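You operate a simulated robot arm through the tools that you are given. There is no shell and no other tool. Be economical: measure what you need, move in short steps, check, and stop when the job is done.

Carry out the task below with a simulated robot arm. There is one attempt and no reset: what you move stays moved.

Task
Press the brass bush in by the depth on the bush card.
Fine: set the brass stop dial to that depth first, and draw the grey slide out again. The ram presses with up to 250 N: keep to the lever and the slide's grip.
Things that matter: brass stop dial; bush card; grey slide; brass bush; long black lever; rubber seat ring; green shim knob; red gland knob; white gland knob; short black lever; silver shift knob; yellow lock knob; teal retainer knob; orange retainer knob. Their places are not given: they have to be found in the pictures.

Only the result counts: the job must be done as asked and must still hold three seconds after the hand-in. Knocking over, shifting, dropping, spilling or breaking anything else fails it.

Robot
A 6-joint arm with a two-finger parallel gripper, fixed in place. Base frame: the origin is at the foot of the arm, x ahead of it, y to its left, z up; the work surface is at about z = 0.892. Lengths are in m, angles in rad, forces in N, time in s.
With the tool pointing down near the work surface it reaches from about 0.24 to 0.66 m from the base axis. Its first joint turns from -1.152 to 1.152 rad. Payload 2.9 kg.
The TCP is the grasp point between the finger pads, 0.03 m short of the fingertips. In the tool frame z runs along the fingers and y along their closing line. The gripper opens to 0.11 m. The fingers are 0.02 m wide and 0.01 m thick; the gripper's body (0.048 by 0.112 m) begins 0.055 m behind the TCP.
Orientation is that of the tool frame in the base frame, as a unit quaternion [x, y, z, w]. With the fingers straight down and closing along the base's y, the tool's x points along the base's -x, its y along +y and its z along -z.

Tools
- The arm moves only by the tool jog_arm. Its arguments are lists of equal length, an entry for each row: "offset": the shift along the tool's x, y, z in m, a list of three; "rotation": the turn, a rotation vector about the tool's x, y, z in rad, a list of three; "hand": the gripper command, from -1 (shut) to 1 (fully open), values between in proportion. In form: {"offset": [[dx, dy, dz], ...], "rotation": [[wx, wy, wz], ...], "hand": [hand, ...]}. A call has 1 to 12 rows; each row shifts and turns the commanded pose from where the row before left it, along the tool's axes as they then stand. Each row takes 0.2 s and may step no farther than 0.05 m and 0.15 rad from the row before; otherwise, or with a gripper value out of range, the whole call is refused. A pose out of reach is approached as far as the arm can. The call stops where the force on the tool passes 70 N (or 10 N more than at its start, if that is more) or the arm is blocked; 0.2 s more then pass. The fingers move at their own pace (about 0.108 m/s each) and stop on an object; they squeeze with about 27 N. The grip force told is the motor's: it shows also when the fingers shut on nothing. Time passes only in rows, and 0.2 s behind the last, so rows that do not move let the fingers close. It gives the time, the measured TCP pose, the force on the tool (base axes), the opening and the grip force at its end, in the units of the frame above (readings bear some noise).
- Cameras (640 x 400 px; columns grow to the right, rows downward): "scene" is fixed at [0.0915, 0.4568, 1.3774]; the picture's right is [-0.44, -0.90, 0.00], its down [-0.57, 0.28, -0.78] and it looks along [0.70, -0.34, -0.63] (base axes); focal length 214 px, centre (320, 200). "wrist" rides on the gripper at [-0.036, 0, -0.057] in the tool frame; the picture's right is [0.00, -1.00, 0.00], its down [0.97, 0.00, -0.24] and it looks along [0.24, 0.00, 0.97] (tool axes); focal length 218 px, centre (320, 200).
- camera(camera): a new picture of that camera. No time passes.
- measure_at(camera, pixels): for up to 12 pixels [column, row] of the newest picture of that camera ("zoom" is the newest enlarged one), the place [x, y, z] in the base frame of the surface seen there, good to about 0.002 m, but the place of the scene camera against the robot may be out by one fixed shift of up to 0.012 m in any direction. No time passes.
- zoom(camera, box): a new picture of the part [left, top, right, bottom] of that camera's present view, enlarged. No time passes.
- close_job(): hands the job in; it is judged then, once.

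Work in short steps. Measure before you move; look again where a grasp or a placing could have gone wrong, and mend it. You have 80 turns and 46 pictures in all, those below and enlarged ones among them. Open the gripper and draw the arm clear of the work before you hand the job in, unless the task says otherwise; then end with one line.

The tools are called after "Emit:" by a JSON object that holds its "name" and its "arguments". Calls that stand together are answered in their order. jog_arm: Moves the arm, as the interface text tells. Its arguments: {"type":"object","properties":{"offset":{"type":"array","items":{"type":"array","items":{"type":"number"}}},"rotation":{"type":"array","items":{"type":"array","items":{"type":"number"}}},"hand":{"type":"array","items":{"type":"number"}}},"required":["offset","rotation","hand"]} The other tools are called the same way: camera (camera) takes a picture; measure_at (camera, pixels) gives the place of the surface under pixels of a picture; zoom (camera, box) takes an enlarged picture of a part of a camera's view; close_job () hands the job in.

At the start:

```text
clock: 0.0
position: [0.3117, -0.0581, 1.3527]
tool_rot: [-0.001, 1.0, -0.001, 0.001]
contact_force: [-0.2, -0.3, -0.3]
width: 0.1102
gripper_force: 0.0
```

scene: 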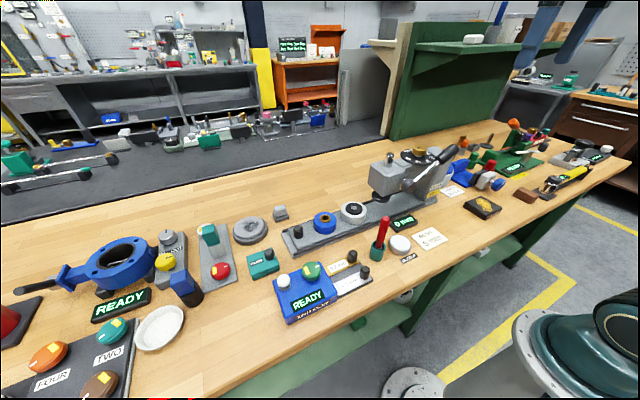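
wrist: 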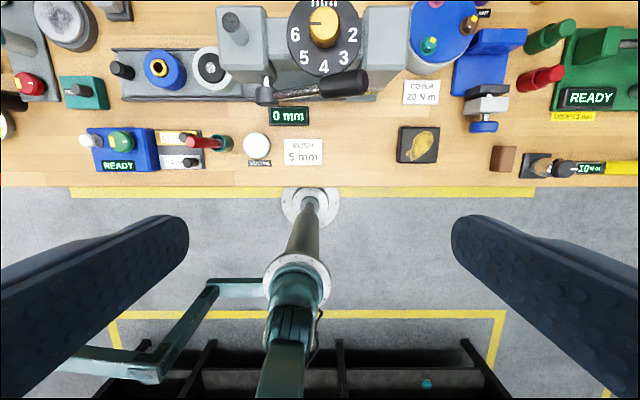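

The wrist view shows the press with a dial near (323,25), a card reading about "5 mm" at (303,150), and a lever at (310,90). I'll enlarge these to read them.

Emit:
{"name": "zoom", "arguments": {"camera": "wrist", "box": [220, 0, 400, 112]}}

Emit:
{"name": "zoom", "arguments": {"camera": "wrist", "box": [60, 30, 340, 190]}}

Emit:
{"name": "zoom", "arguments": {"camera": "scene", "box": [260, 130, 480, 270]}}

```text
3.56 times, centred on (310, 56) of wrist
```

zoom: 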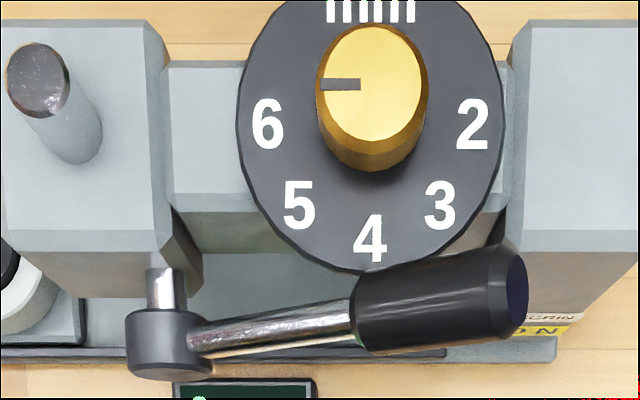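

```text
2.29 times, centred on (200, 110) of wrist
```

zoom: 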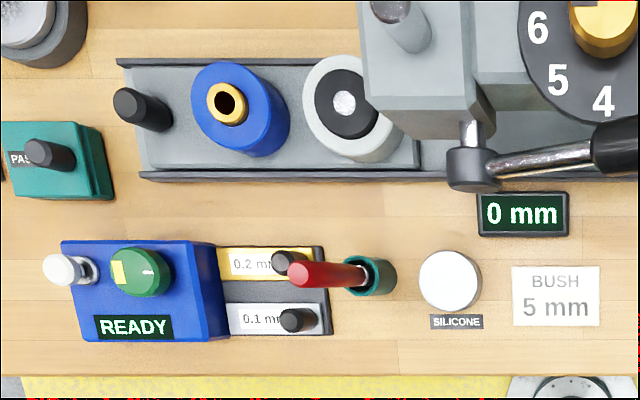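

```text
2.86 times, centred on (370, 200) of scene
```

zoom: 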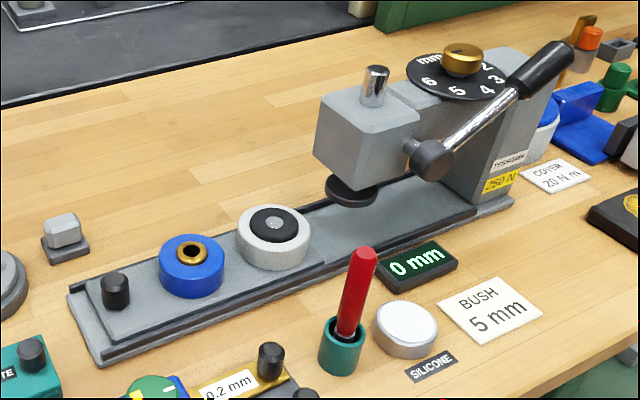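

The card reads 5 mm. The dial's mark points left, at 6, and the numbers are 45° apart. I'll measure the knob, lever, slide grip and bush from a fresh wrist picture.

Emit:
{"name": "measure_at", "arguments": {"camera": "wrist", "pixels": [[324, 20], [310, 24], [324, 43], [324, 66], [266, 97], [290, 94], [340, 85], [360, 80], [116, 69], [123, 73], [156, 68], [208, 68]]}}

Emit:
{"name": "measure_at", "arguments": {"camera": "scene", "pixels": [[429, 151], [452, 153], [417, 186], [391, 196], [353, 210], [326, 218], [299, 230], [390, 168], [399, 160], [430, 201]]}}

```text
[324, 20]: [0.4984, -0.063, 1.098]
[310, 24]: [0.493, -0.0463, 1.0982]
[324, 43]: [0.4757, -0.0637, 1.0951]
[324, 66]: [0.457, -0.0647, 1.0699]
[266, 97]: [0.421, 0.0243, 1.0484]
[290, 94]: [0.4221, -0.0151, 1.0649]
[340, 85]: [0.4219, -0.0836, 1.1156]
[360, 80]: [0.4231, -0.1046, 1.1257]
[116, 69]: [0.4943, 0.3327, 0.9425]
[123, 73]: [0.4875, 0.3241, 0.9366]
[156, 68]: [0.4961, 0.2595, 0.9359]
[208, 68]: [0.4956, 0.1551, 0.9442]
```

```text
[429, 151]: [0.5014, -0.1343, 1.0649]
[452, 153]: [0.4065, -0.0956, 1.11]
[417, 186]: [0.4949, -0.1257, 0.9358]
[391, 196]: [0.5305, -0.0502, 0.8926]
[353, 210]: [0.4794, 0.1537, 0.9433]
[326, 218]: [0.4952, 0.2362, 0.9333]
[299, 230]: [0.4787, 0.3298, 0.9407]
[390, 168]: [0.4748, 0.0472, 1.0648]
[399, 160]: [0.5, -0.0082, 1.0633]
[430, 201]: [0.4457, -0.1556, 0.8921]
```

The dial knob axis is at about (0.497, -0.064), with its top at z≈1.098. I'll move above it with the gripper partly open, then look.

Emit:
{"name": "jog_arm", "arguments": {"offset": [[-0.045, -0.0015, 0.02], [-0.045, -0.0015, 0.03], [-0.045, -0.0015, 0.03], [-0.045, -0.0015, 0.03], [-0.0053, 0, 0.03], [0, 0, 0]], "rotation": [[0, 0, 0], [0, 0, 0], [0, 0, 0], [0, 0, 0], [0, 0, 0], [0, 0, 0]], "hand": [0.3, 0.3, 0.3, 0.3, 0.3, 0.3]}}

Emit:
{"name": "camera", "arguments": {"camera": "wrist"}}

Emit:
{"name": "camera", "arguments": {"camera": "scene"}}

```text
refused: row 2 steps farther than a row can; nothing moved
```

```text
40 pictures are left
```

wrist: 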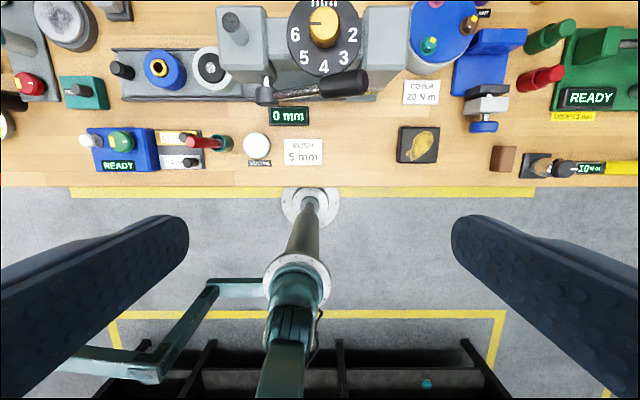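

```text
39 pictures are left
```

scene: 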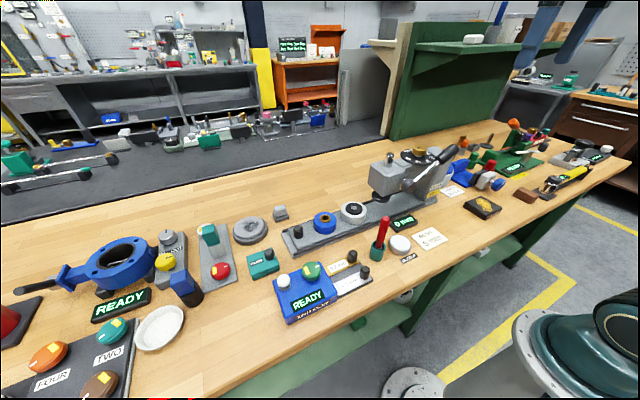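

The call was refused because a row's step was too long. I'll repeat it with shorter rows.

Emit:
{"name": "jog_arm", "arguments": {"offset": [[-0.038, -0.001, 0.02], [-0.038, -0.001, 0.025], [-0.038, -0.001, 0.025], [-0.038, -0.001, 0.025], [-0.0333, -0.002, 0.025], [0, 0, 0.02], [0, 0, 0]], "rotation": [[0, 0, 0], [0, 0, 0], [0, 0, 0], [0, 0, 0], [0, 0, 0], [0, 0, 0], [0, 0, 0]], "hand": [0.3, 0.3, 0.3, 0.3, 0.3, 0.3, 0.3]}}

```text
clock: 1.6
position: [0.4971, -0.0624, 1.214]
tool_rot: [0.0, 1.0, -0.001, 0.002]
contact_force: [0.4, -0.6, 0.4]
width: 0.0714
gripper_force: 0.0
```

The arm is now above the dial at z=1.214, so I'll take a wrist picture.

Emit:
{"name": "camera", "arguments": {"camera": "wrist"}}

```text
38 pictures are left
```

wrist: 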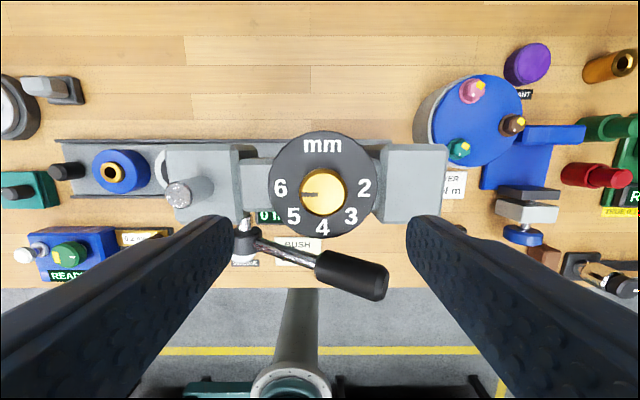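

The knob is at (323,191) with its mark at (310,195), and the post is at (190,190). I'll enlarge the dial and measure these points.

Emit:
{"name": "measure_at", "arguments": {"camera": "wrist", "pixels": [[324, 191], [303, 195], [345, 188], [323, 213], [321, 145], [179, 195], [200, 187], [206, 162], [350, 272], [380, 280], [322, 228]]}}

Emit:
{"name": "zoom", "arguments": {"camera": "wrist", "box": [160, 120, 400, 270]}}

```text
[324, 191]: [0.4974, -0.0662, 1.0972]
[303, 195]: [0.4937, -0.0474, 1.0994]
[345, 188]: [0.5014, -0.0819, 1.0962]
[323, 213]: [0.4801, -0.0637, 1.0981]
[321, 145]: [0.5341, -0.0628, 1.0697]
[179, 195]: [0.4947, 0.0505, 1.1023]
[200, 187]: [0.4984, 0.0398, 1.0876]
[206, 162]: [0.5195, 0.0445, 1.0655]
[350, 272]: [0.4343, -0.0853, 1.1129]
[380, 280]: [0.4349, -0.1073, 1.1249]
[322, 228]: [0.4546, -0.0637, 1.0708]
```

```text
2.67 times, centred on (280, 195) of wrist
```

zoom: 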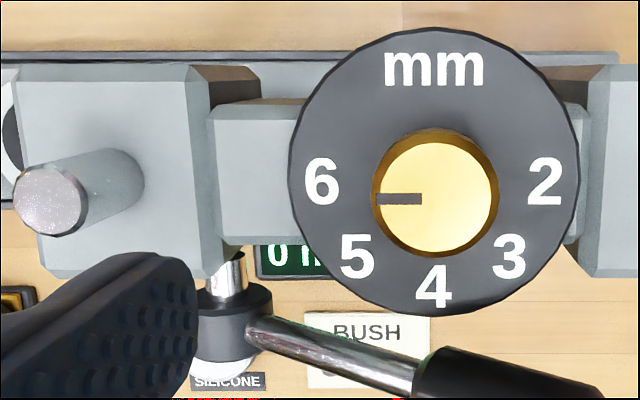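

The mark reads 6, and 5 lies 45° counter-clockwise seen from above. I'll come down over the knob and grip it.

Emit:
{"name": "jog_arm", "arguments": {"offset": [[0, -0.002, 0.035], [0, 0, 0.035], [0, 0, 0.035], [0, 0, 0], [0, 0, 0], [0, 0, 0]], "rotation": [[0, 0, 0], [0, 0, 0], [0, 0, 0], [0, 0, 0], [0, 0, 0], [0, 0, 0]], "hand": [0.3, 0.3, 0.3, -1, -1, -1]}}

```text
clock: 3.0
position: [0.4974, -0.065, 1.1107]
tool_rot: [-0.003, 1.0, -0.001, 0.0]
contact_force: [-1.4, 26.7, -2.9]
width: 0.0386
gripper_force: 44.6
```

The grip closed at 38.6 mm with +27 N sideways, so the tool is slightly off centre. I'll ease it toward +y.

Emit:
{"name": "jog_arm", "arguments": {"offset": [[0, 0.001, 0], [0, 0, 0]], "rotation": [[0, 0, 0], [0, 0, 0]], "hand": [-1, -1]}}

```text
clock: 3.6
position: [0.4978, -0.0645, 1.11]
tool_rot: [0.0, 1.0, -0.001, 0.001]
contact_force: [-0.5, 24.7, -7.7]
width: 0.0387
gripper_force: 44.9
```

The sideways force is still about 25 N, so I'll shift a little more.

Emit:
{"name": "jog_arm", "arguments": {"offset": [[0, 0.001, 0], [0, 0, 0]], "rotation": [[0, 0, 0], [0, 0, 0]], "hand": [-1, -1]}}

```text
clock: 4.2
position: [0.4971, -0.0649, 1.1097]
tool_rot: [0.0, 1.0, -0.001, 0.0]
contact_force: [-2.8, 16.4, -7.2]
width: 0.0387
gripper_force: 44.9
```

The force is falling. I'll make one more small shift and then turn 45° counter-clockwise from above, which is -z in the tool frame.

Emit:
{"name": "jog_arm", "arguments": {"offset": [[0, 0.001, 0], [0, 0, 0], [0, 0, 0], [0, 0, 0], [0, 0, 0], [0, 0, 0], [0, 0, 0], [0, 0, 0], [0, 0, 0]], "rotation": [[0, 0, 0], [0, 0, -0.12], [0, 0, -0.12], [0, 0, -0.12], [0, 0, -0.12], [0, 0, -0.12], [0, 0, -0.12], [0, 0, -0.065], [0, 0, 0]], "hand": [-1, -1, -1, -1, -1, -1, -1, -1, -1]}}

Emit:
{"name": "camera", "arguments": {"camera": "wrist"}}

Emit:
{"name": "zoom", "arguments": {"camera": "scene", "box": [360, 130, 470, 250]}}

```text
clock: 6.2
position: [0.4971, -0.0636, 1.109]
tool_rot: [-0.384, 0.923, -0.001, -0.001]
contact_force: [-15.3, 18.9, 1.3]
width: 0.0386
gripper_force: 45.5
```

```text
36 pictures are left
```

wrist: 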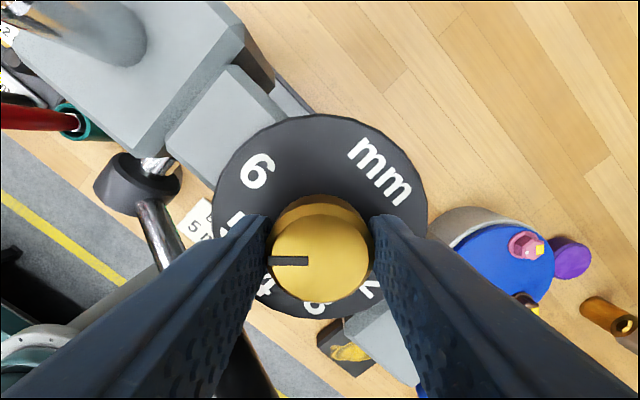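

```text
3.33 times, centred on (415, 190) of scene
```

zoom: 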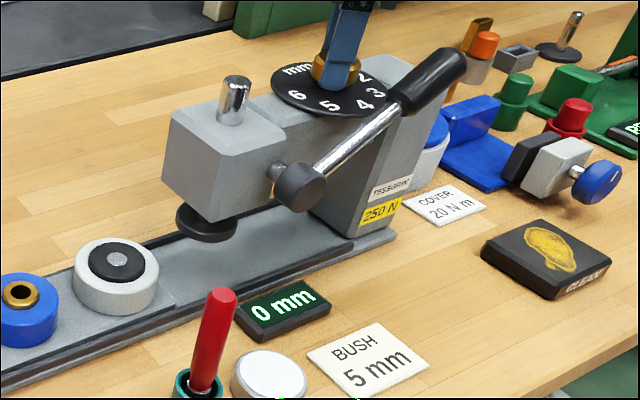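

The mark turned with the gripper. I'll let go, lift, and turn back to check it.

Emit:
{"name": "jog_arm", "arguments": {"offset": [[0, 0, 0], [0, 0, 0], [0, 0, -0.035], [0, 0, -0.04], [0, 0, -0.03], [0, 0, 0], [0, 0, 0], [0, 0, 0], [0, 0, 0], [0, 0, 0], [0, 0, 0]], "rotation": [[0, 0, 0], [0, 0, 0], [0, 0, 0], [0, 0, 0], [0, 0, 0], [0, 0, 0.15], [0, 0, 0.15], [0, 0, 0.15], [0, 0, 0.15], [0, 0, 0.15], [0, 0, 0.035]], "hand": [0.3, 0.3, 0.3, 0.3, 0.3, 0.3, 0.3, 0.3, 0.3, 0.3, 0.3]}}

Emit:
{"name": "zoom", "arguments": {"camera": "wrist", "box": [240, 120, 400, 250]}}

```text
clock: 8.6
position: [0.4971, -0.0638, 1.2153]
tool_rot: [0.002, 1.0, 0.0, 0.002]
contact_force: [0.5, 0.2, 0.9]
width: 0.0713
gripper_force: 0.1
```

```text
3.08 times, centred on (320, 185) of wrist
```

zoom: 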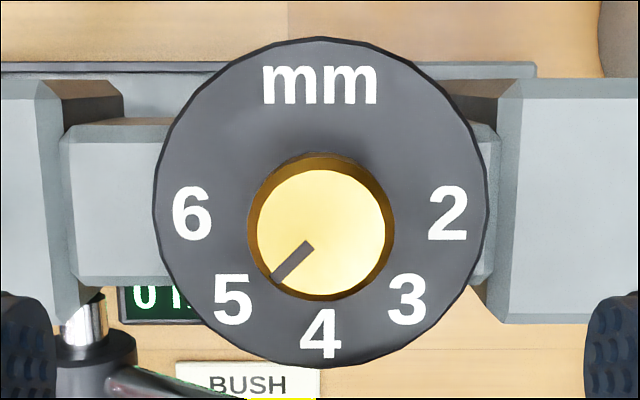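

The mark is now near 5. I'll enlarge it further to judge the exact angle.

Emit:
{"name": "zoom", "arguments": {"camera": "wrist", "box": [296, 152, 344, 206]}}

```text
7.41 times, centred on (320, 179) of wrist
```

zoom: 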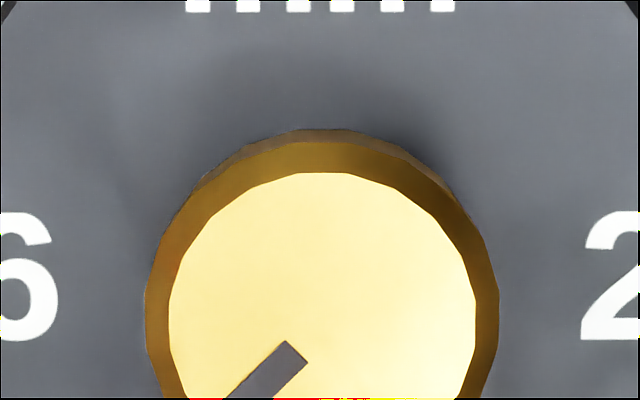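

The mark edges run at about 45°, so the dial is at 5. Next I'll move above the slide grip at about (0.49, 0.33).

Emit:
{"name": "jog_arm", "arguments": {"offset": [[0, 0.045, 0], [0, 0.045, 0], [0, 0.045, 0], [0, 0.045, 0], [0, 0.045, 0], [0, 0.045, 0], [0, 0.045, 0], [0, 0.042, 0.02], [0, 0.04, 0.025], [0, 0, 0.03], [0, 0, 0]], "rotation": [[0, 0, 0], [0, 0, 0], [0, 0, 0], [0, 0, 0], [0, 0, 0], [0, 0, 0], [0, 0, 0], [0, 0, 0], [0, 0, 0], [0, 0, 0], [0, 0, 0]], "hand": [0.1, 0.1, 0.1, 0.1, 0.1, 0.1, 0.1, 0.1, 0.1, 0.1, 0.1]}}

Emit:
{"name": "jog_arm", "arguments": {"offset": [[0, 0, 0], [0, 0, 0], [0, 0, 0], [0, 0, 0], [0, 0, 0], [0, 0, 0], [0, 0, 0], [0, 0, 0], [0, 0, 0], [0, 0, 0], [0, 0, 0], [0, 0, 0]], "rotation": [[0, 0, -0.143], [0, 0, -0.143], [0, 0, -0.143], [0, 0, -0.143], [0, 0, -0.143], [0, 0, -0.143], [0, 0, -0.143], [0, 0, -0.143], [0, 0, -0.143], [0, 0, -0.143], [0, 0, -0.141], [0, 0, 0]], "hand": [0.0, 0.0, 0.0, 0.0, 0.0, 0.0, 0.0, 0.0, 0.0, 0.0, 0.0, 0.0]}}

Emit:
{"name": "camera", "arguments": {"camera": "wrist"}}

```text
clock: 11.0
position: [0.496, 0.3315, 1.1378]
tool_rot: [-0.001, 1.0, -0.001, 0.002]
contact_force: [-0.6, -0.5, -0.1]
width: 0.0609
gripper_force: 0.2
```

```text
clock: 13.6
position: [0.4982, 0.3325, 1.1383]
tool_rot: [0.708, -0.706, 0.001, 0.0]
contact_force: [-0.5, 0.3, -0.3]
width: 0.055
gripper_force: 0.0
```

```text
32 pictures are left
```

wrist: 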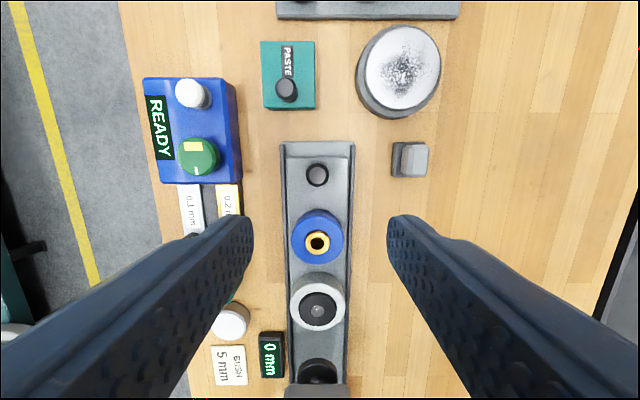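

The picture's up is now +y. The grip is at (317,175), the bush at (317,242), the white ring at (318,305) and the ram pad at (318,370). I'll measure these.

Emit:
{"name": "measure_at", "arguments": {"camera": "wrist", "pixels": [[317, 173], [308, 175], [327, 175], [317, 155], [317, 195], [311, 243], [317, 259], [317, 242], [318, 310], [318, 285], [318, 371], [345, 200]]}}

Emit:
{"name": "zoom", "arguments": {"camera": "wrist", "box": [240, 130, 400, 400]}}

```text
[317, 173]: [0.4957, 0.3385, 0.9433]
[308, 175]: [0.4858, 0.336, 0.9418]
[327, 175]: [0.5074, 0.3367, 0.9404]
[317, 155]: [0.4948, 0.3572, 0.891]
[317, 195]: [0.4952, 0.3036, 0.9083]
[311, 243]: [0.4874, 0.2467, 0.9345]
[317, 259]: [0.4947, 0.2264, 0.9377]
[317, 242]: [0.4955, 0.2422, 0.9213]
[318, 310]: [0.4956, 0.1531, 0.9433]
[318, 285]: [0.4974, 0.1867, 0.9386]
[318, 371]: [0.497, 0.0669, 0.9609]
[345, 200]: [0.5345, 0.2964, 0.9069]
```

```text
1.48 times, centred on (320, 265) of wrist
```

zoom: 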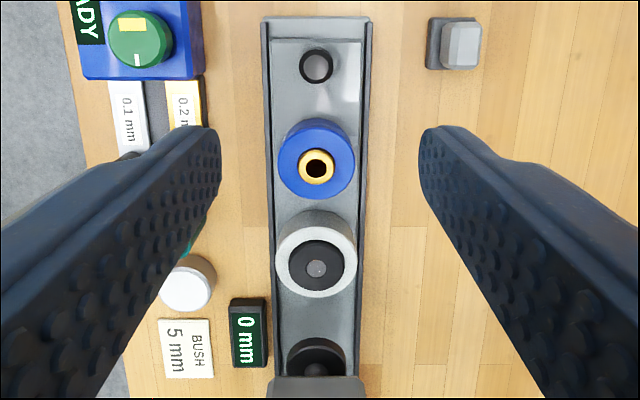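

The grip is at (0.496, 0.337) with its top at 0.943 above a tray at 0.908, and its diameter is about 0.022. I'll descend and grip it along x.

Emit:
{"name": "jog_arm", "arguments": {"offset": [[-0.0045, 0.002, 0.04], [0, 0, 0.04], [0, 0, 0.04], [0, 0, 0.04], [0, 0, 0.033], [0, 0, 0], [0, 0, 0], [0, 0, 0], [0, 0, 0]], "rotation": [[0, 0, 0], [0, 0, 0], [0, 0, 0], [0, 0, 0], [0, 0, 0], [0, 0, 0], [0, 0, 0], [0, 0, 0], [0, 0, 0]], "hand": [0, 0, 0, 0, 0, 0, -1, -1, -1]}}

Emit:
{"name": "camera", "arguments": {"camera": "wrist"}}

```text
clock: 14.8
position: [0.5197, 0.3528, 0.9731]
tool_rot: [0.708, -0.706, 0.008, -0.015]
contact_force: [0.8, 1.3, 7.0]
width: 0.0547
gripper_force: 0.1
out of reach, approached as far as the arm can: row 3, 4, 5
stopped in row 6: the force on the tool passed its limit (the readings are from after the stop); the commanded pose is now the measured one
```

```text
30 pictures are left
```

wrist: 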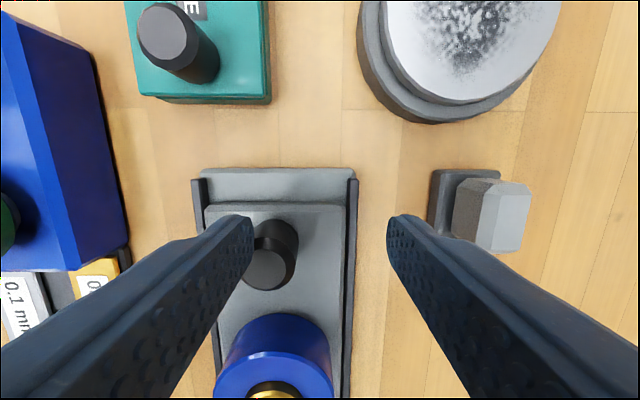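

The arm drifted outward ("out of reach") and the left finger probably touched the grip's top. I'll raise straight up and see where it stands.

Emit:
{"name": "jog_arm", "arguments": {"offset": [[0, 0, -0.03], [0, 0, -0.04], [0, 0, 0]], "rotation": [[0, 0, 0], [0, 0, 0], [0, 0, 0]], "hand": [0, 0, 0]}}

Emit:
{"name": "camera", "arguments": {"camera": "scene"}}

```text
clock: 15.6
position: [0.5174, 0.3504, 1.0425]
tool_rot: [0.708, -0.706, 0.007, -0.014]
contact_force: [0.0, 0.1, -0.5]
width: 0.0548
gripper_force: 0.0
```

```text
29 pictures are left
```

scene: 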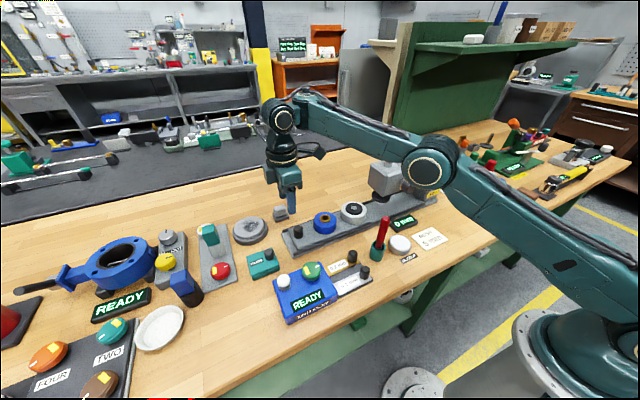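

The elbow sits low around (430,170). I'll measure the arm links to understand the limit.

Emit:
{"name": "measure_at", "arguments": {"camera": "scene", "pixels": [[430, 172], [428, 192], [370, 130], [290, 105], [286, 150], [500, 220], [580, 280], [278, 112], [288, 190], [540, 225]]}}

Emit:
{"name": "zoom", "arguments": {"camera": "scene", "box": [230, 70, 480, 280]}}

```text
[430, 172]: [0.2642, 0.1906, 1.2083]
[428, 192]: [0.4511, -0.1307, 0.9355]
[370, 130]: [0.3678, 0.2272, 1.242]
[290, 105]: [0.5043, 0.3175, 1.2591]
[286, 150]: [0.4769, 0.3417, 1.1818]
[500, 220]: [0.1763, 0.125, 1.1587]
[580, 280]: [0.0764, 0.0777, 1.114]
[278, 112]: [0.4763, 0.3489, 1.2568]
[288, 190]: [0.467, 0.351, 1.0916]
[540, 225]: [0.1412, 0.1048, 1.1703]
```

```text
1.90 times, centred on (355, 175) of scene
```

zoom: 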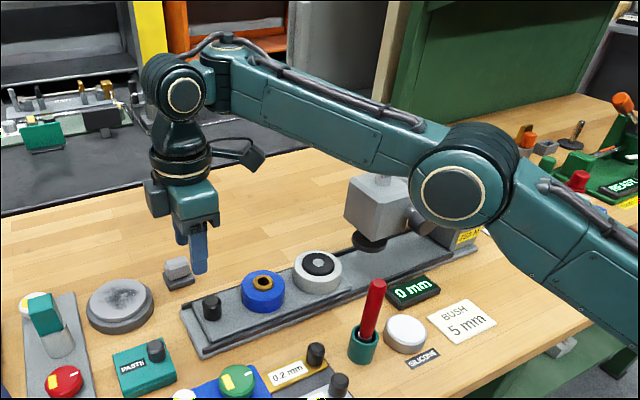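

The arm is near full extension here at this height, which explains the drift. I'll pull inward to bend the elbow and correct the small tilt, then lower.

Emit:
{"name": "jog_arm", "arguments": {"offset": [[0.011, 0.016, 0], [0.011, 0.016, 0], [0.011, 0.016, 0], [0.01, 0.016, 0], [0, 0, 0]], "rotation": [[-0.03, 0.01, 0.003], [0, 0, 0], [0, 0, 0], [0, 0, 0], [0, 0, 0]], "hand": [0, 0, 0, 0, 0]}}

```text
clock: 16.8
position: [0.4835, 0.3315, 1.062]
tool_rot: [0.707, -0.707, 0.0, 0.002]
contact_force: [0.5, 0.4, -0.2]
width: 0.0552
gripper_force: 0.0
out of reach, approached as far as the arm can: row 2, 3, 4
```

The arm is stuck at a joint limit, and I suspect the elbow bent the wrong way when it passed full extension. I'll raise it well up and look at the elbow.

Emit:
{"name": "jog_arm", "arguments": {"offset": [[0, 0, -0.04], [0, 0, -0.04], [0, 0, -0.04], [0, 0, -0.04], [0, 0, -0.04], [0, 0, 0]], "rotation": [[0, 0, 0], [0, 0, 0], [0, 0, 0], [0, 0, 0], [0, 0, 0], [0, 0, 0]], "hand": [0, 0, 0, 0, 0, 0]}}

Emit:
{"name": "zoom", "arguments": {"camera": "scene", "box": [200, 0, 640, 300]}}

```text
clock: 18.2
position: [0.47, 0.3213, 1.2315]
tool_rot: [0.708, -0.707, 0.0, 0.0]
contact_force: [-0.3, 0.8, -0.2]
width: 0.0548
gripper_force: 0.1
out of reach, approached as far as the arm can: row 4, 5
```

```text
1.33 times, centred on (420, 150) of scene
```

zoom: 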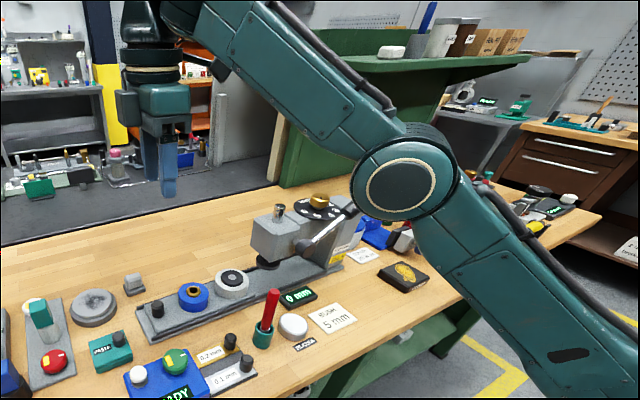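

Trouble started only after the -90° yaw, so I'll turn the wrist back toward neutral and see whether reach recovers. The same x-closing grip can be had with +90° instead.

Emit:
{"name": "jog_arm", "arguments": {"offset": [[0, 0, 0.04], [0, 0, 0.03], [0, 0, 0], [0, 0, 0], [0, 0, 0], [0, 0, 0], [0, 0, 0], [0, 0, 0], [0, 0, 0], [0, 0, 0], [0, 0, 0], [0, 0, 0]], "rotation": [[0, 0, 0.143], [0, 0, 0.143], [0, 0, 0.143], [0, 0, 0.143], [0, 0, 0.143], [0, 0, 0.143], [0, 0, 0.143], [0, 0, 0.143], [0, 0, 0.143], [0, 0, 0.143], [0, 0, 0.141], [0, 0, 0]], "hand": [0, 0, 0, 0, 0, 0, 0, 0, 0, 0, 0, 0]}}

Emit:
{"name": "camera", "arguments": {"camera": "scene"}}

```text
clock: 20.8
position: [0.4721, 0.3215, 1.1611]
tool_rot: [0.0, 1.0, 0.0, 0.0]
contact_force: [0.0, 0.5, -0.2]
width: 0.055
gripper_force: 0.2
```

```text
26 pictures are left
```

scene: 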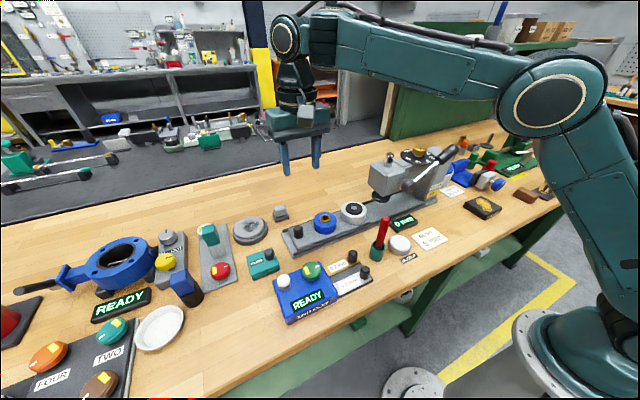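

The elbow is up again, and the -90° yaw was the problem. I'll turn +90° instead and check the reach.

Emit:
{"name": "jog_arm", "arguments": {"offset": [[0, 0, 0.02], [0, 0, 0.02], [0, 0, 0], [0, 0, 0], [0, 0, 0], [0, 0, 0], [0, 0, 0], [0, 0, 0], [0, 0, 0], [0, 0, 0], [0, 0, 0], [0, 0, 0]], "rotation": [[0, 0, 0.143], [0, 0, 0.143], [0, 0, 0.143], [0, 0, 0.143], [0, 0, 0.143], [0, 0, 0.143], [0, 0, 0.143], [0, 0, 0.143], [0, 0, 0.143], [0, 0, 0.143], [0, 0, 0.141], [0, 0, 0]], "hand": [0, 0, 0, 0, 0, 0, 0, 0, 0, 0, 0, 0]}}

Emit:
{"name": "camera", "arguments": {"camera": "wrist"}}

```text
clock: 23.4
position: [0.4732, 0.3216, 1.123]
tool_rot: [0.707, 0.707, 0.0, 0.0]
contact_force: [-0.4, 0.1, -0.1]
width: 0.055
gripper_force: 0.1
```

```text
25 pictures are left
```

wrist: 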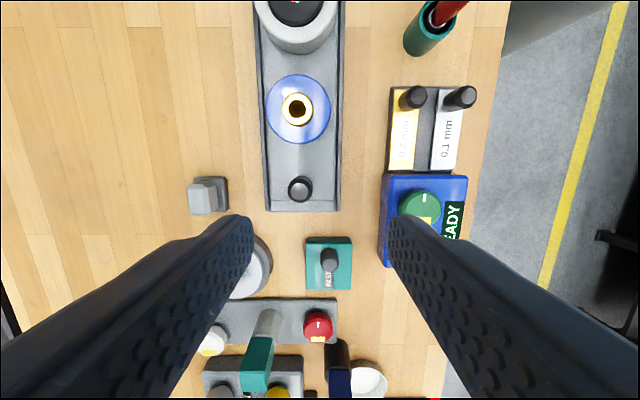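

No drift this time. I'll measure the grip (300,186) and bush (297,108) again from this side.

Emit:
{"name": "measure_at", "arguments": {"camera": "wrist", "pixels": [[300, 187], [289, 188], [311, 188], [300, 205], [297, 93], [297, 122], [282, 108], [312, 108], [320, 20], [300, 170]]}}

```text
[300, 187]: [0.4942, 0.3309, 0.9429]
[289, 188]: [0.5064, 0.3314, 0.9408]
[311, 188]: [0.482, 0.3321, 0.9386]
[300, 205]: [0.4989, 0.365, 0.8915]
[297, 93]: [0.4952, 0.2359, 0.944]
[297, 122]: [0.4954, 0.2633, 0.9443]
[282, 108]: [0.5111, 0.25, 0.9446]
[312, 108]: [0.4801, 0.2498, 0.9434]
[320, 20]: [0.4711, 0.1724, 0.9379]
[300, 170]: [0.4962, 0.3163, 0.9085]
```

The grip centre is at about (0.495, 0.334). I'll move over it first and confirm the position before descending the last part.

Emit:
{"name": "jog_arm", "arguments": {"offset": [[0.0125, 0.022, 0], [0, 0, 0.04], [0, 0, 0.04], [0, 0, 0]], "rotation": [[0, 0, 0], [0, 0, 0], [0, 0, 0], [0, 0, 0]], "hand": [0, 0, 0, 0]}}

```text
clock: 24.4
position: [0.4951, 0.3333, 1.0432]
tool_rot: [0.707, 0.707, -0.001, -0.001]
contact_force: [-0.1, 0.1, -0.2]
width: 0.0552
gripper_force: 0.1
```

The pose is on target with no reach warning. I'll descend to z≈0.944 and close on the grip.

Emit:
{"name": "jog_arm", "arguments": {"offset": [[0, 0, 0.035], [0, 0, 0.035], [0, 0, 0.029], [0, 0, 0], [0, 0, 0], [0, 0, 0]], "rotation": [[0, 0, 0], [0, 0, 0], [0, 0, 0], [0, 0, 0], [0, 0, 0], [0, 0, 0]], "hand": [0, 0, 0, 0, -1, -1]}}

Emit:
{"name": "camera", "arguments": {"camera": "wrist"}}

```text
clock: 25.8
position: [0.4951, 0.3296, 0.943]
tool_rot: [0.706, 0.708, 0.0, 0.0]
contact_force: [0.9, -0.2, -0.7]
width: 0.0278
gripper_force: 44.6
```

```text
24 pictures are left
```

wrist: 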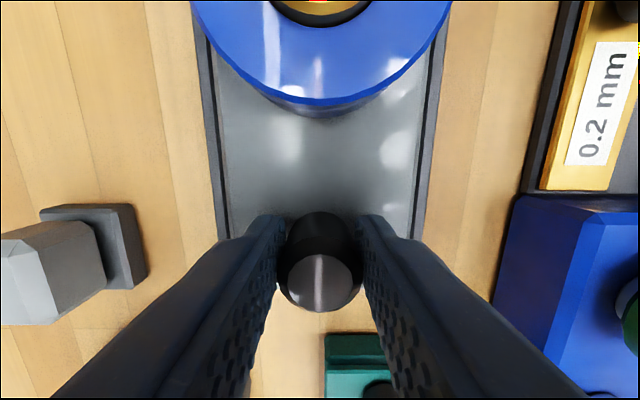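

The grip is held at 27.8 mm width. I'll push the slide in along -y in small steps, watching the force.

Emit:
{"name": "jog_arm", "arguments": {"offset": [[-0.015, 0, 0], [-0.015, 0, 0], [-0.015, 0, 0], [-0.015, 0, 0], [0, 0, 0]], "rotation": [[0, 0, 0], [0, 0, 0], [0, 0, 0], [0, 0, 0], [0, 0, 0]], "hand": [-1, -1, -1, -1, -1]}}

Emit:
{"name": "zoom", "arguments": {"camera": "scene", "box": [250, 120, 470, 270]}}

```text
clock: 27.0
position: [0.4953, 0.2732, 0.943]
tool_rot: [0.707, 0.707, 0.0, 0.001]
contact_force: [17.1, -0.9, -1.8]
width: 0.0277
gripper_force: 44.7
```

```text
2.67 times, centred on (360, 195) of scene
```

zoom: 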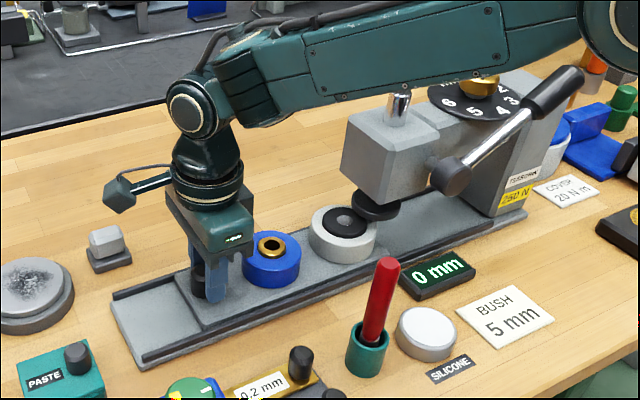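

The slide moves with the grip. There is a 17 N side force, so I'll drift slightly +x while pushing on.

Emit:
{"name": "jog_arm", "arguments": {"offset": [[-0.015, 0.001, 0], [-0.015, 0, 0], [-0.015, 0, 0], [-0.015, 0, 0], [0, 0, 0]], "rotation": [[0, 0, 0], [0, 0, 0], [0, 0, 0], [0, 0, 0], [0, 0, 0]], "hand": [-1, -1, -1, -1, -1]}}

Emit:
{"name": "zoom", "arguments": {"camera": "scene", "box": [270, 100, 490, 250]}}

```text
clock: 28.2
position: [0.4944, 0.2147, 0.9431]
tool_rot: [0.706, 0.708, 0.0, 0.0]
contact_force: [4.2, -1.1, 18.5]
width: 0.0277
gripper_force: 44.7
```

```text
2.67 times, centred on (380, 175) of scene
```

zoom: 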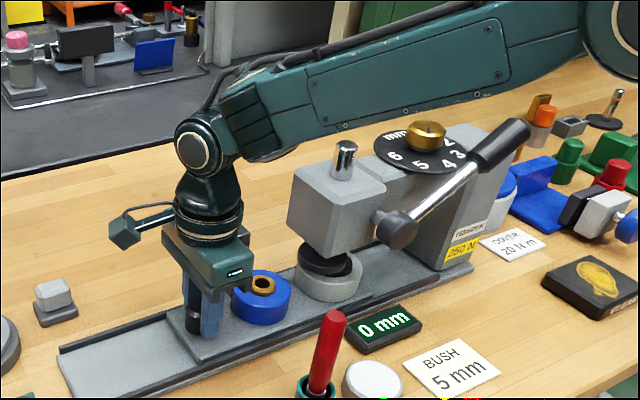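

The white ring passed under the ram without trouble. I'll continue in small steps.

Emit:
{"name": "jog_arm", "arguments": {"offset": [[-0.015, 0, 0], [-0.015, 0, 0], [-0.015, 0, 0], [-0.015, 0, 0], [0, 0, 0]], "rotation": [[0, 0, 0], [0, 0, 0], [0, 0, 0], [0, 0, 0], [0, 0, 0]], "hand": [-1, -1, -1, -1, -1]}}

Emit:
{"name": "zoom", "arguments": {"camera": "scene", "box": [290, 100, 490, 240]}}

Emit:
{"name": "camera", "arguments": {"camera": "wrist"}}

```text
clock: 29.4
position: [0.4958, 0.154, 0.9423]
tool_rot: [0.707, 0.707, -0.001, 0.0]
contact_force: [-10.3, -2.1, 9.8]
width: 0.0275
gripper_force: 45.0
```

```text
2.86 times, centred on (390, 170) of scene
```

zoom: 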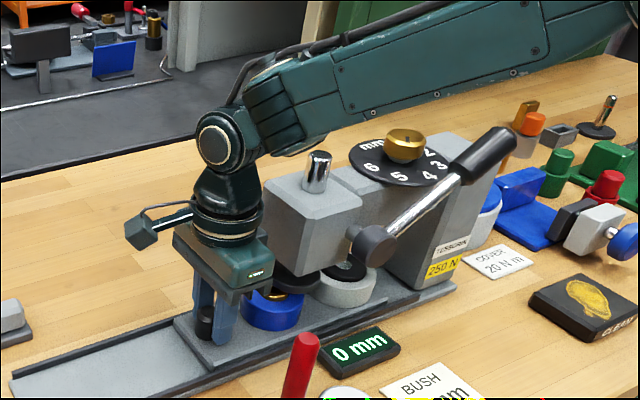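

```text
20 pictures are left
```

wrist: 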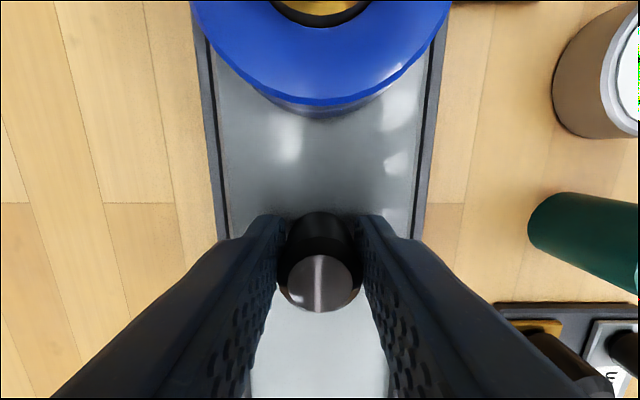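

The grip is at y≈0.154 with clearance to the press head. I'll continue in finer steps, expecting an end stop near 0.13.

Emit:
{"name": "jog_arm", "arguments": {"offset": [[-0.01, -0.0005, 0], [-0.008, 0, 0], [0, 0, 0]], "rotation": [[0, 0, 0], [0, 0, 0], [0, 0, 0]], "hand": [-1, -1, -1]}}

Emit:
{"name": "jog_arm", "arguments": {"offset": [[-0.003, 0, 0], [-0.003, 0, 0], [0, 0, 0]], "rotation": [[0, 0, 0], [0, 0, 0], [0, 0, 0]], "hand": [-1, -1, -1]}}

Emit:
{"name": "zoom", "arguments": {"camera": "scene", "box": [330, 140, 450, 230]}}

```text
clock: 30.2
position: [0.4954, 0.136, 0.9429]
tool_rot: [0.706, 0.708, -0.002, 0.0]
contact_force: [-13.0, -4.3, 9.1]
width: 0.0275
gripper_force: 45.4
```

```text
clock: 31.0
position: [0.4955, 0.131, 0.943]
tool_rot: [0.705, 0.709, -0.001, 0.0]
contact_force: [-17.5, 2.8, 3.3]
width: 0.0279
gripper_force: 45.0
```

```text
4.44 times, centred on (390, 185) of scene
```

zoom: 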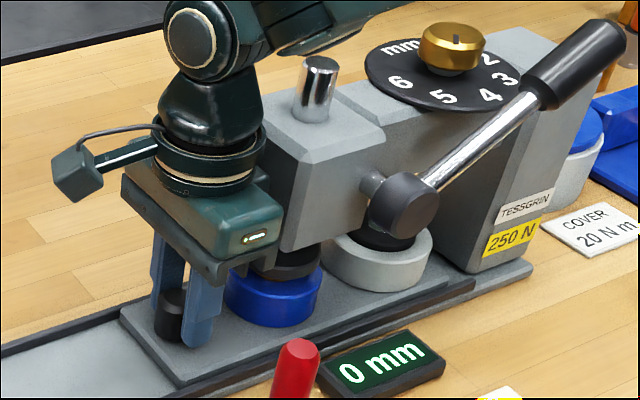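

There's no end stop yet, and the blue block is still a few mm left of the ram. I'll push on in 2 mm steps until the force rises.

Emit:
{"name": "jog_arm", "arguments": {"offset": [[-0.002, 0, 0], [-0.002, 0, 0], [0, 0, 0]], "rotation": [[0, 0, 0], [0, 0, 0], [0, 0, 0]], "hand": [-1, -1, -1]}}

```text
clock: 31.8
position: [0.4942, 0.1303, 0.9418]
tool_rot: [0.703, 0.711, 0.0, -0.001]
contact_force: [-4.6, 34.8, -14.7]
width: 0.0275
gripper_force: 44.7
```

The end stop is reached (+35 N at y≈0.130). I'll relieve the push, open, and lift away.

Emit:
{"name": "jog_arm", "arguments": {"offset": [[0.003, 0, 0], [0, 0, 0], [0, 0, 0], [0, 0, -0.04], [0, 0, -0.04], [0.02, 0, -0.04], [0.02, 0, -0.04], [0, 0, 0]], "rotation": [[0, 0, 0], [0, 0, 0], [0, 0, 0], [0, 0, 0], [0, 0, 0], [0, 0, 0], [0, 0, 0], [0, 0, 0]], "hand": [-1, 0, 0, 0, 0, 0, 0, 0]}}

Emit:
{"name": "zoom", "arguments": {"camera": "scene", "box": [330, 120, 490, 240]}}

Emit:
{"name": "camera", "arguments": {"camera": "wrist"}}

```text
clock: 33.6
position: [0.4943, 0.169, 1.1024]
tool_rot: [0.707, 0.707, -0.001, 0.0]
contact_force: [0.1, -0.7, 0.5]
width: 0.0552
gripper_force: 0.1
```

```text
3.33 times, centred on (410, 180) of scene
```

zoom: 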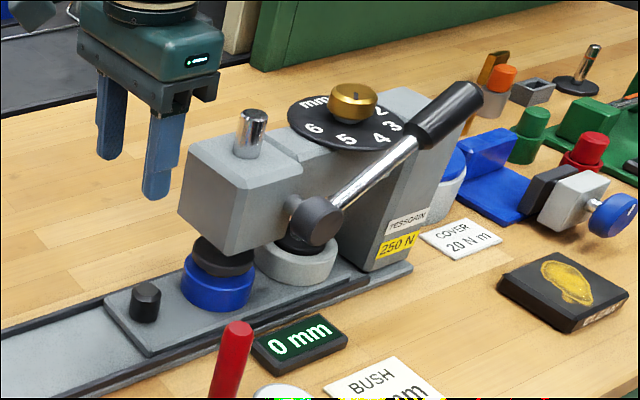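

```text
17 pictures are left
```

wrist: 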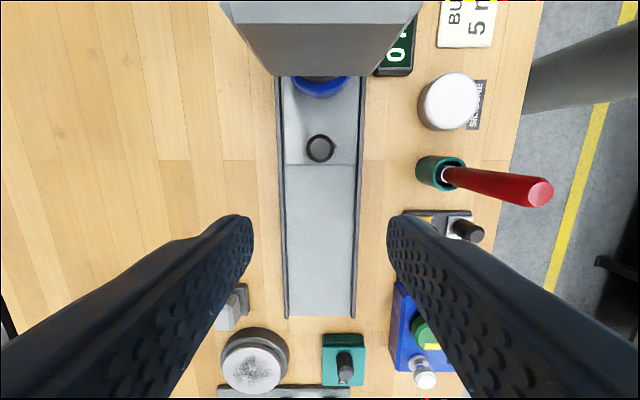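

The ram now sits over the bush. Next comes the lever: I'll rise, turn the yaw back to 0, and go above the handle at about (0.429, -0.10).

Emit:
{"name": "jog_arm", "arguments": {"offset": [[0, 0, -0.035], [0, 0, -0.035], [0, 0, -0.03], [0, 0, 0], [0, 0, 0], [0, 0, 0], [0, 0, 0], [0, 0, 0], [0, 0, 0], [0, 0, 0], [0, 0, 0]], "rotation": [[0, 0, -0.142], [0, 0, -0.143], [0, 0, -0.143], [0, 0, -0.143], [0, 0, -0.143], [0, 0, -0.143], [0, 0, -0.143], [0, 0, -0.143], [0, 0, -0.143], [0, 0, -0.143], [0, 0, -0.142]], "hand": [-1, -1, -1, -1, -1, -1, -1, -1, -1, -1, -1]}}

Emit:
{"name": "jog_arm", "arguments": {"offset": [[0.011, -0.045, 0], [0.011, -0.045, 0], [0.011, -0.045, 0], [0.011, -0.045, 0], [0.011, -0.045, 0], [0.01, -0.044, 0], [0, 0, 0]], "rotation": [[0, 0, 0], [0, 0, 0], [0, 0, 0], [0, 0, 0], [0, 0, 0], [0, 0, 0], [0, 0, 0]], "hand": [-1, -1, -1, -1, -1, -1, -1]}}

Emit:
{"name": "camera", "arguments": {"camera": "wrist"}}

```text
clock: 36.0
position: [0.495, 0.169, 1.2033]
tool_rot: [-0.004, 1.0, 0.0, 0.001]
contact_force: [-0.1, -0.4, -0.7]
width: 0.0
gripper_force: 26.8
```

```text
clock: 37.6
position: [0.4304, -0.0997, 1.2028]
tool_rot: [-0.001, 1.0, 0.0, 0.0]
contact_force: [-0.7, 0.0, -0.6]
width: 0.0001
gripper_force: 27.3
```

```text
16 pictures are left
```

wrist: 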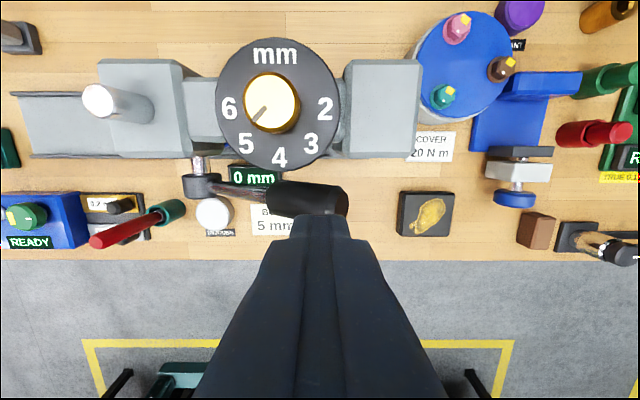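

The dial still points to 5, and the handle lies at about (270-348, 198). I'll measure the handle and the press body edges.

Emit:
{"name": "measure_at", "arguments": {"camera": "wrist", "pixels": [[290, 195], [310, 197], [330, 199], [344, 201], [330, 188], [330, 208], [203, 185], [235, 189], [380, 155], [378, 120], [198, 165], [310, 212]]}}

```text
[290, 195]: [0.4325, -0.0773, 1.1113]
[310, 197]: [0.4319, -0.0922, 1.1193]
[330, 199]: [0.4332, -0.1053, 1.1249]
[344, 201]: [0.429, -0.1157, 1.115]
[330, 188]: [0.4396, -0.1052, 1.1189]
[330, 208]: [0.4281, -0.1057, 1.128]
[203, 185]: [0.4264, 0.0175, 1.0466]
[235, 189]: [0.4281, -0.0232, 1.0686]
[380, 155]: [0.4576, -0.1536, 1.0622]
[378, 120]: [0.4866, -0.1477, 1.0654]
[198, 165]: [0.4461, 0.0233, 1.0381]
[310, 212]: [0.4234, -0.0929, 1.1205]
```

The handle top is at z≈1.12 near y=-0.095, and the head face is at x=0.458. I'll press down on the handle with closed fingertips, following its arc.

Emit:
{"name": "jog_arm", "arguments": {"offset": [[0.004, 0.0047, 0.025], [0, 0, 0.02], [0, -0.002, 0.015], [0, -0.003, 0.01], [0, 0, 0]], "rotation": [[0, 0, 0], [0, 0, 0], [0, 0, 0], [0, 0, 0], [0, 0, 0]], "hand": [-1, -1, -1, -1, -1]}}

Emit:
{"name": "zoom", "arguments": {"camera": "scene", "box": [350, 100, 510, 230]}}

```text
clock: 38.8
position: [0.4259, -0.0997, 1.1339]
tool_rot: [0.0, 1.0, 0.0, 0.0]
contact_force: [-1.3, 0.3, 0.7]
width: 0.0
gripper_force: 26.7
```

```text
3.08 times, centred on (430, 165) of scene
```

zoom: 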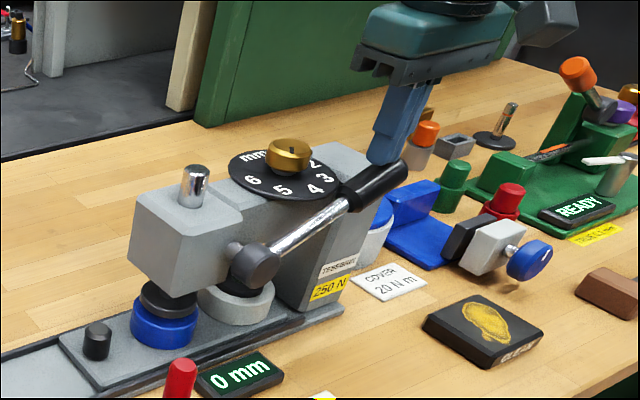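

The lever moves easily under the fingertips. I'll continue along the arc.

Emit:
{"name": "jog_arm", "arguments": {"offset": [[0, -0.0045, 0.011], [0, -0.0045, 0.011], [0, -0.0025, 0.0115], [0, -0.0025, 0.0115], [0, 0, 0]], "rotation": [[0, 0, 0], [0, 0, 0], [0, 0, 0], [0, 0, 0], [0, 0, 0]], "hand": [-1, -1, -1, -1, -1]}}

Emit:
{"name": "zoom", "arguments": {"camera": "scene", "box": [350, 100, 510, 230]}}

```text
clock: 40.0
position: [0.4266, -0.1153, 1.0898]
tool_rot: [0.0, 1.0, -0.001, 0.002]
contact_force: [4.6, -0.5, 10.1]
width: 0.0001
gripper_force: 27.1
```

```text
3.08 times, centred on (430, 165) of scene
```

zoom: 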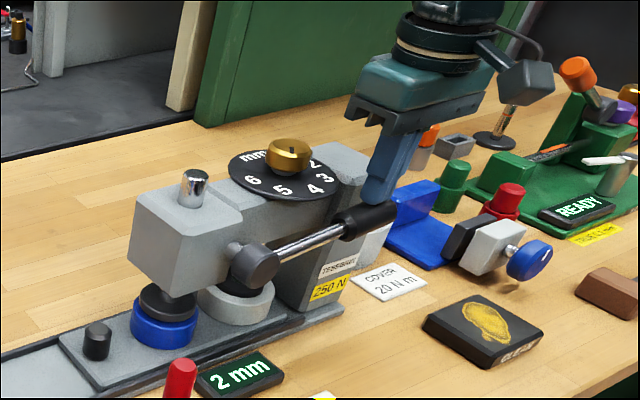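

The display shows 2 mm at about 10 N. I'll keep pressing in smaller steps until the stop is felt.

Emit:
{"name": "jog_arm", "arguments": {"offset": [[0, 0, 0.01], [0, 0.001, 0.01], [0, 0.001, 0.01], [0, 0, 0]], "rotation": [[0, 0, 0], [0, 0, 0], [0, 0, 0], [0, 0, 0]], "hand": [-1, -1, -1, -1]}}

Emit:
{"name": "zoom", "arguments": {"camera": "scene", "box": [350, 100, 510, 230]}}

```text
clock: 41.0
position: [0.4262, -0.115, 1.0626]
tool_rot: [0.001, 1.0, -0.002, 0.005]
contact_force: [-16.6, -21.4, 51.5]
width: 0.0
gripper_force: 26.7
```

```text
3.08 times, centred on (430, 165) of scene
```

zoom: 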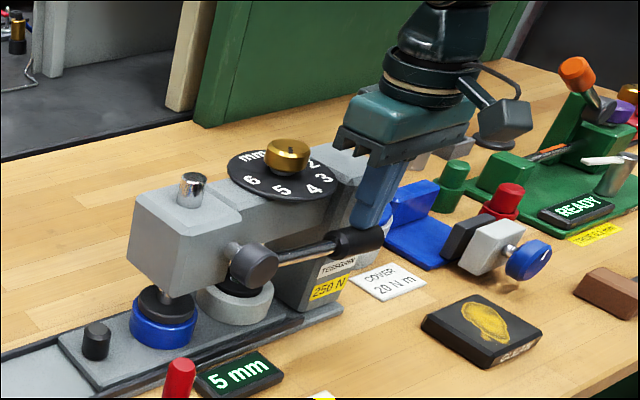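

The display reads 5 mm and the force rose to 52 N, so the stop is reached. I'll lift off and see whether the lever springs back.

Emit:
{"name": "jog_arm", "arguments": {"offset": [[0, 0, -0.01], [0, 0, -0.02], [0, 0, -0.035], [0, 0, -0.035], [0, 0, -0.03], [0, 0, 0]], "rotation": [[0, 0, 0], [0, 0, 0], [0, 0, 0], [0, 0, 0], [0, 0, 0], [0, 0, 0]], "hand": [-1, -1, -1, -1, -1, -1]}}

Emit:
{"name": "zoom", "arguments": {"camera": "scene", "box": [350, 100, 510, 230]}}

```text
clock: 42.4
position: [0.425, -0.1146, 1.1898]
tool_rot: [-0.001, 1.0, 0.0, 0.001]
contact_force: [0.1, 0.1, 0.5]
width: 0.0
gripper_force: 27.1
```

```text
3.08 times, centred on (430, 165) of scene
```

zoom: 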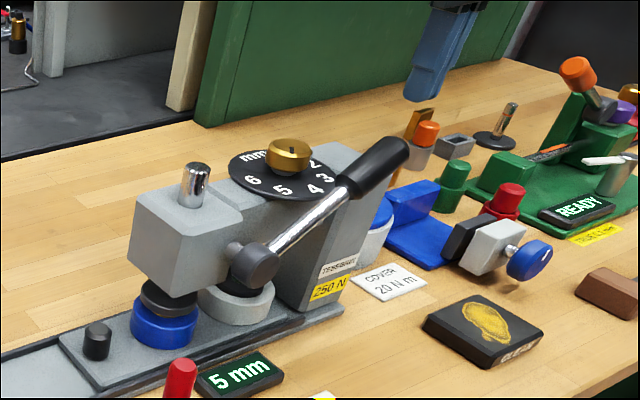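

The lever sprang back and the display holds 5 mm. Now I'll return to the slide grip: move to (0.495, 0.15) at height, then turn +90°.

Emit:
{"name": "jog_arm", "arguments": {"offset": [[-0.012, 0.04, -0.013], [-0.012, 0.044, 0], [-0.012, 0.045, 0], [-0.012, 0.045, 0], [-0.012, 0.045, 0], [-0.01, 0.045, 0], [0, 0, 0]], "rotation": [[0, 0, 0], [0, 0, 0], [0, 0, 0], [0, 0, 0], [0, 0, 0], [0, 0, 0], [0, 0, 0]], "hand": [0, 0, 0, 0, 0, 0, 0]}}

Emit:
{"name": "jog_arm", "arguments": {"offset": [[0, 0, 0], [0, 0, 0], [0, 0, 0], [0, 0, 0], [0, 0, 0], [0, 0, 0], [0, 0, 0], [0, 0, 0], [0, 0, 0], [0, 0, 0], [0, 0, 0], [0, 0, 0]], "rotation": [[0, 0, 0.143], [0, 0, 0.143], [0, 0, 0.143], [0, 0, 0.143], [0, 0, 0.143], [0, 0, 0.143], [0, 0, 0.143], [0, 0, 0.143], [0, 0, 0.143], [0, 0, 0.143], [0, 0, 0.141], [0, 0, 0]], "hand": [0, 0, 0, 0, 0, 0, 0, 0, 0, 0, 0, 0]}}

Emit:
{"name": "camera", "arguments": {"camera": "wrist"}}

```text
clock: 44.0
position: [0.4941, 0.1514, 1.1998]
tool_rot: [0.0, 1.0, 0.0, 0.001]
contact_force: [0.4, -0.7, -0.6]
width: 0.0548
gripper_force: 0.0
```

```text
clock: 46.6
position: [0.4953, 0.1521, 1.1991]
tool_rot: [0.708, 0.707, 0.0, 0.0]
contact_force: [0.9, -0.3, -0.2]
width: 0.0552
gripper_force: 0.1
```

```text
11 pictures are left
```

wrist: 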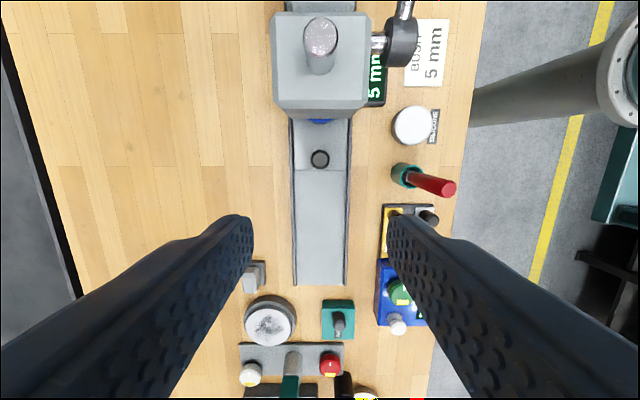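

I'll measure the grip at (320,159) and the head's front edge.

Emit:
{"name": "measure_at", "arguments": {"camera": "wrist", "pixels": [[320, 159], [312, 160], [328, 160], [320, 148], [320, 108], [320, 97]]}}

```text
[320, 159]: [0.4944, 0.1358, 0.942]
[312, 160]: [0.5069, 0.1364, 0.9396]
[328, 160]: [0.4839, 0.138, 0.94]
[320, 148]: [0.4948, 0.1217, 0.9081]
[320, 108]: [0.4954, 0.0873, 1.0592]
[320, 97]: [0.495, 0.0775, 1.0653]
```

The grip is at (0.495, 0.137) and the head face at y≈0.088, which the hand cleared before. I'll descend and grip.

Emit:
{"name": "jog_arm", "arguments": {"offset": [[-0.014, 0, 0.03], [0, 0, 0.045], [0, 0, 0.045], [0, 0, 0.045], [0, 0, 0.045], [0, 0, 0.045], [0, 0, 0], [0, 0, 0], [0, 0, 0], [0, 0, 0]], "rotation": [[0, 0, 0], [0, 0, 0], [0, 0, 0], [0, 0, 0], [0, 0, 0], [0, 0, 0], [0, 0, 0], [0, 0, 0], [0, 0, 0], [0, 0, 0]], "hand": [0, 0, 0, 0, 0, 0, 0, -1, -1, -1]}}

```text
clock: 48.8
position: [0.4956, 0.137, 0.9469]
tool_rot: [0.706, 0.708, -0.001, -0.001]
contact_force: [-11.3, 0.0, -3.4]
width: 0.0276
gripper_force: 45.0
```

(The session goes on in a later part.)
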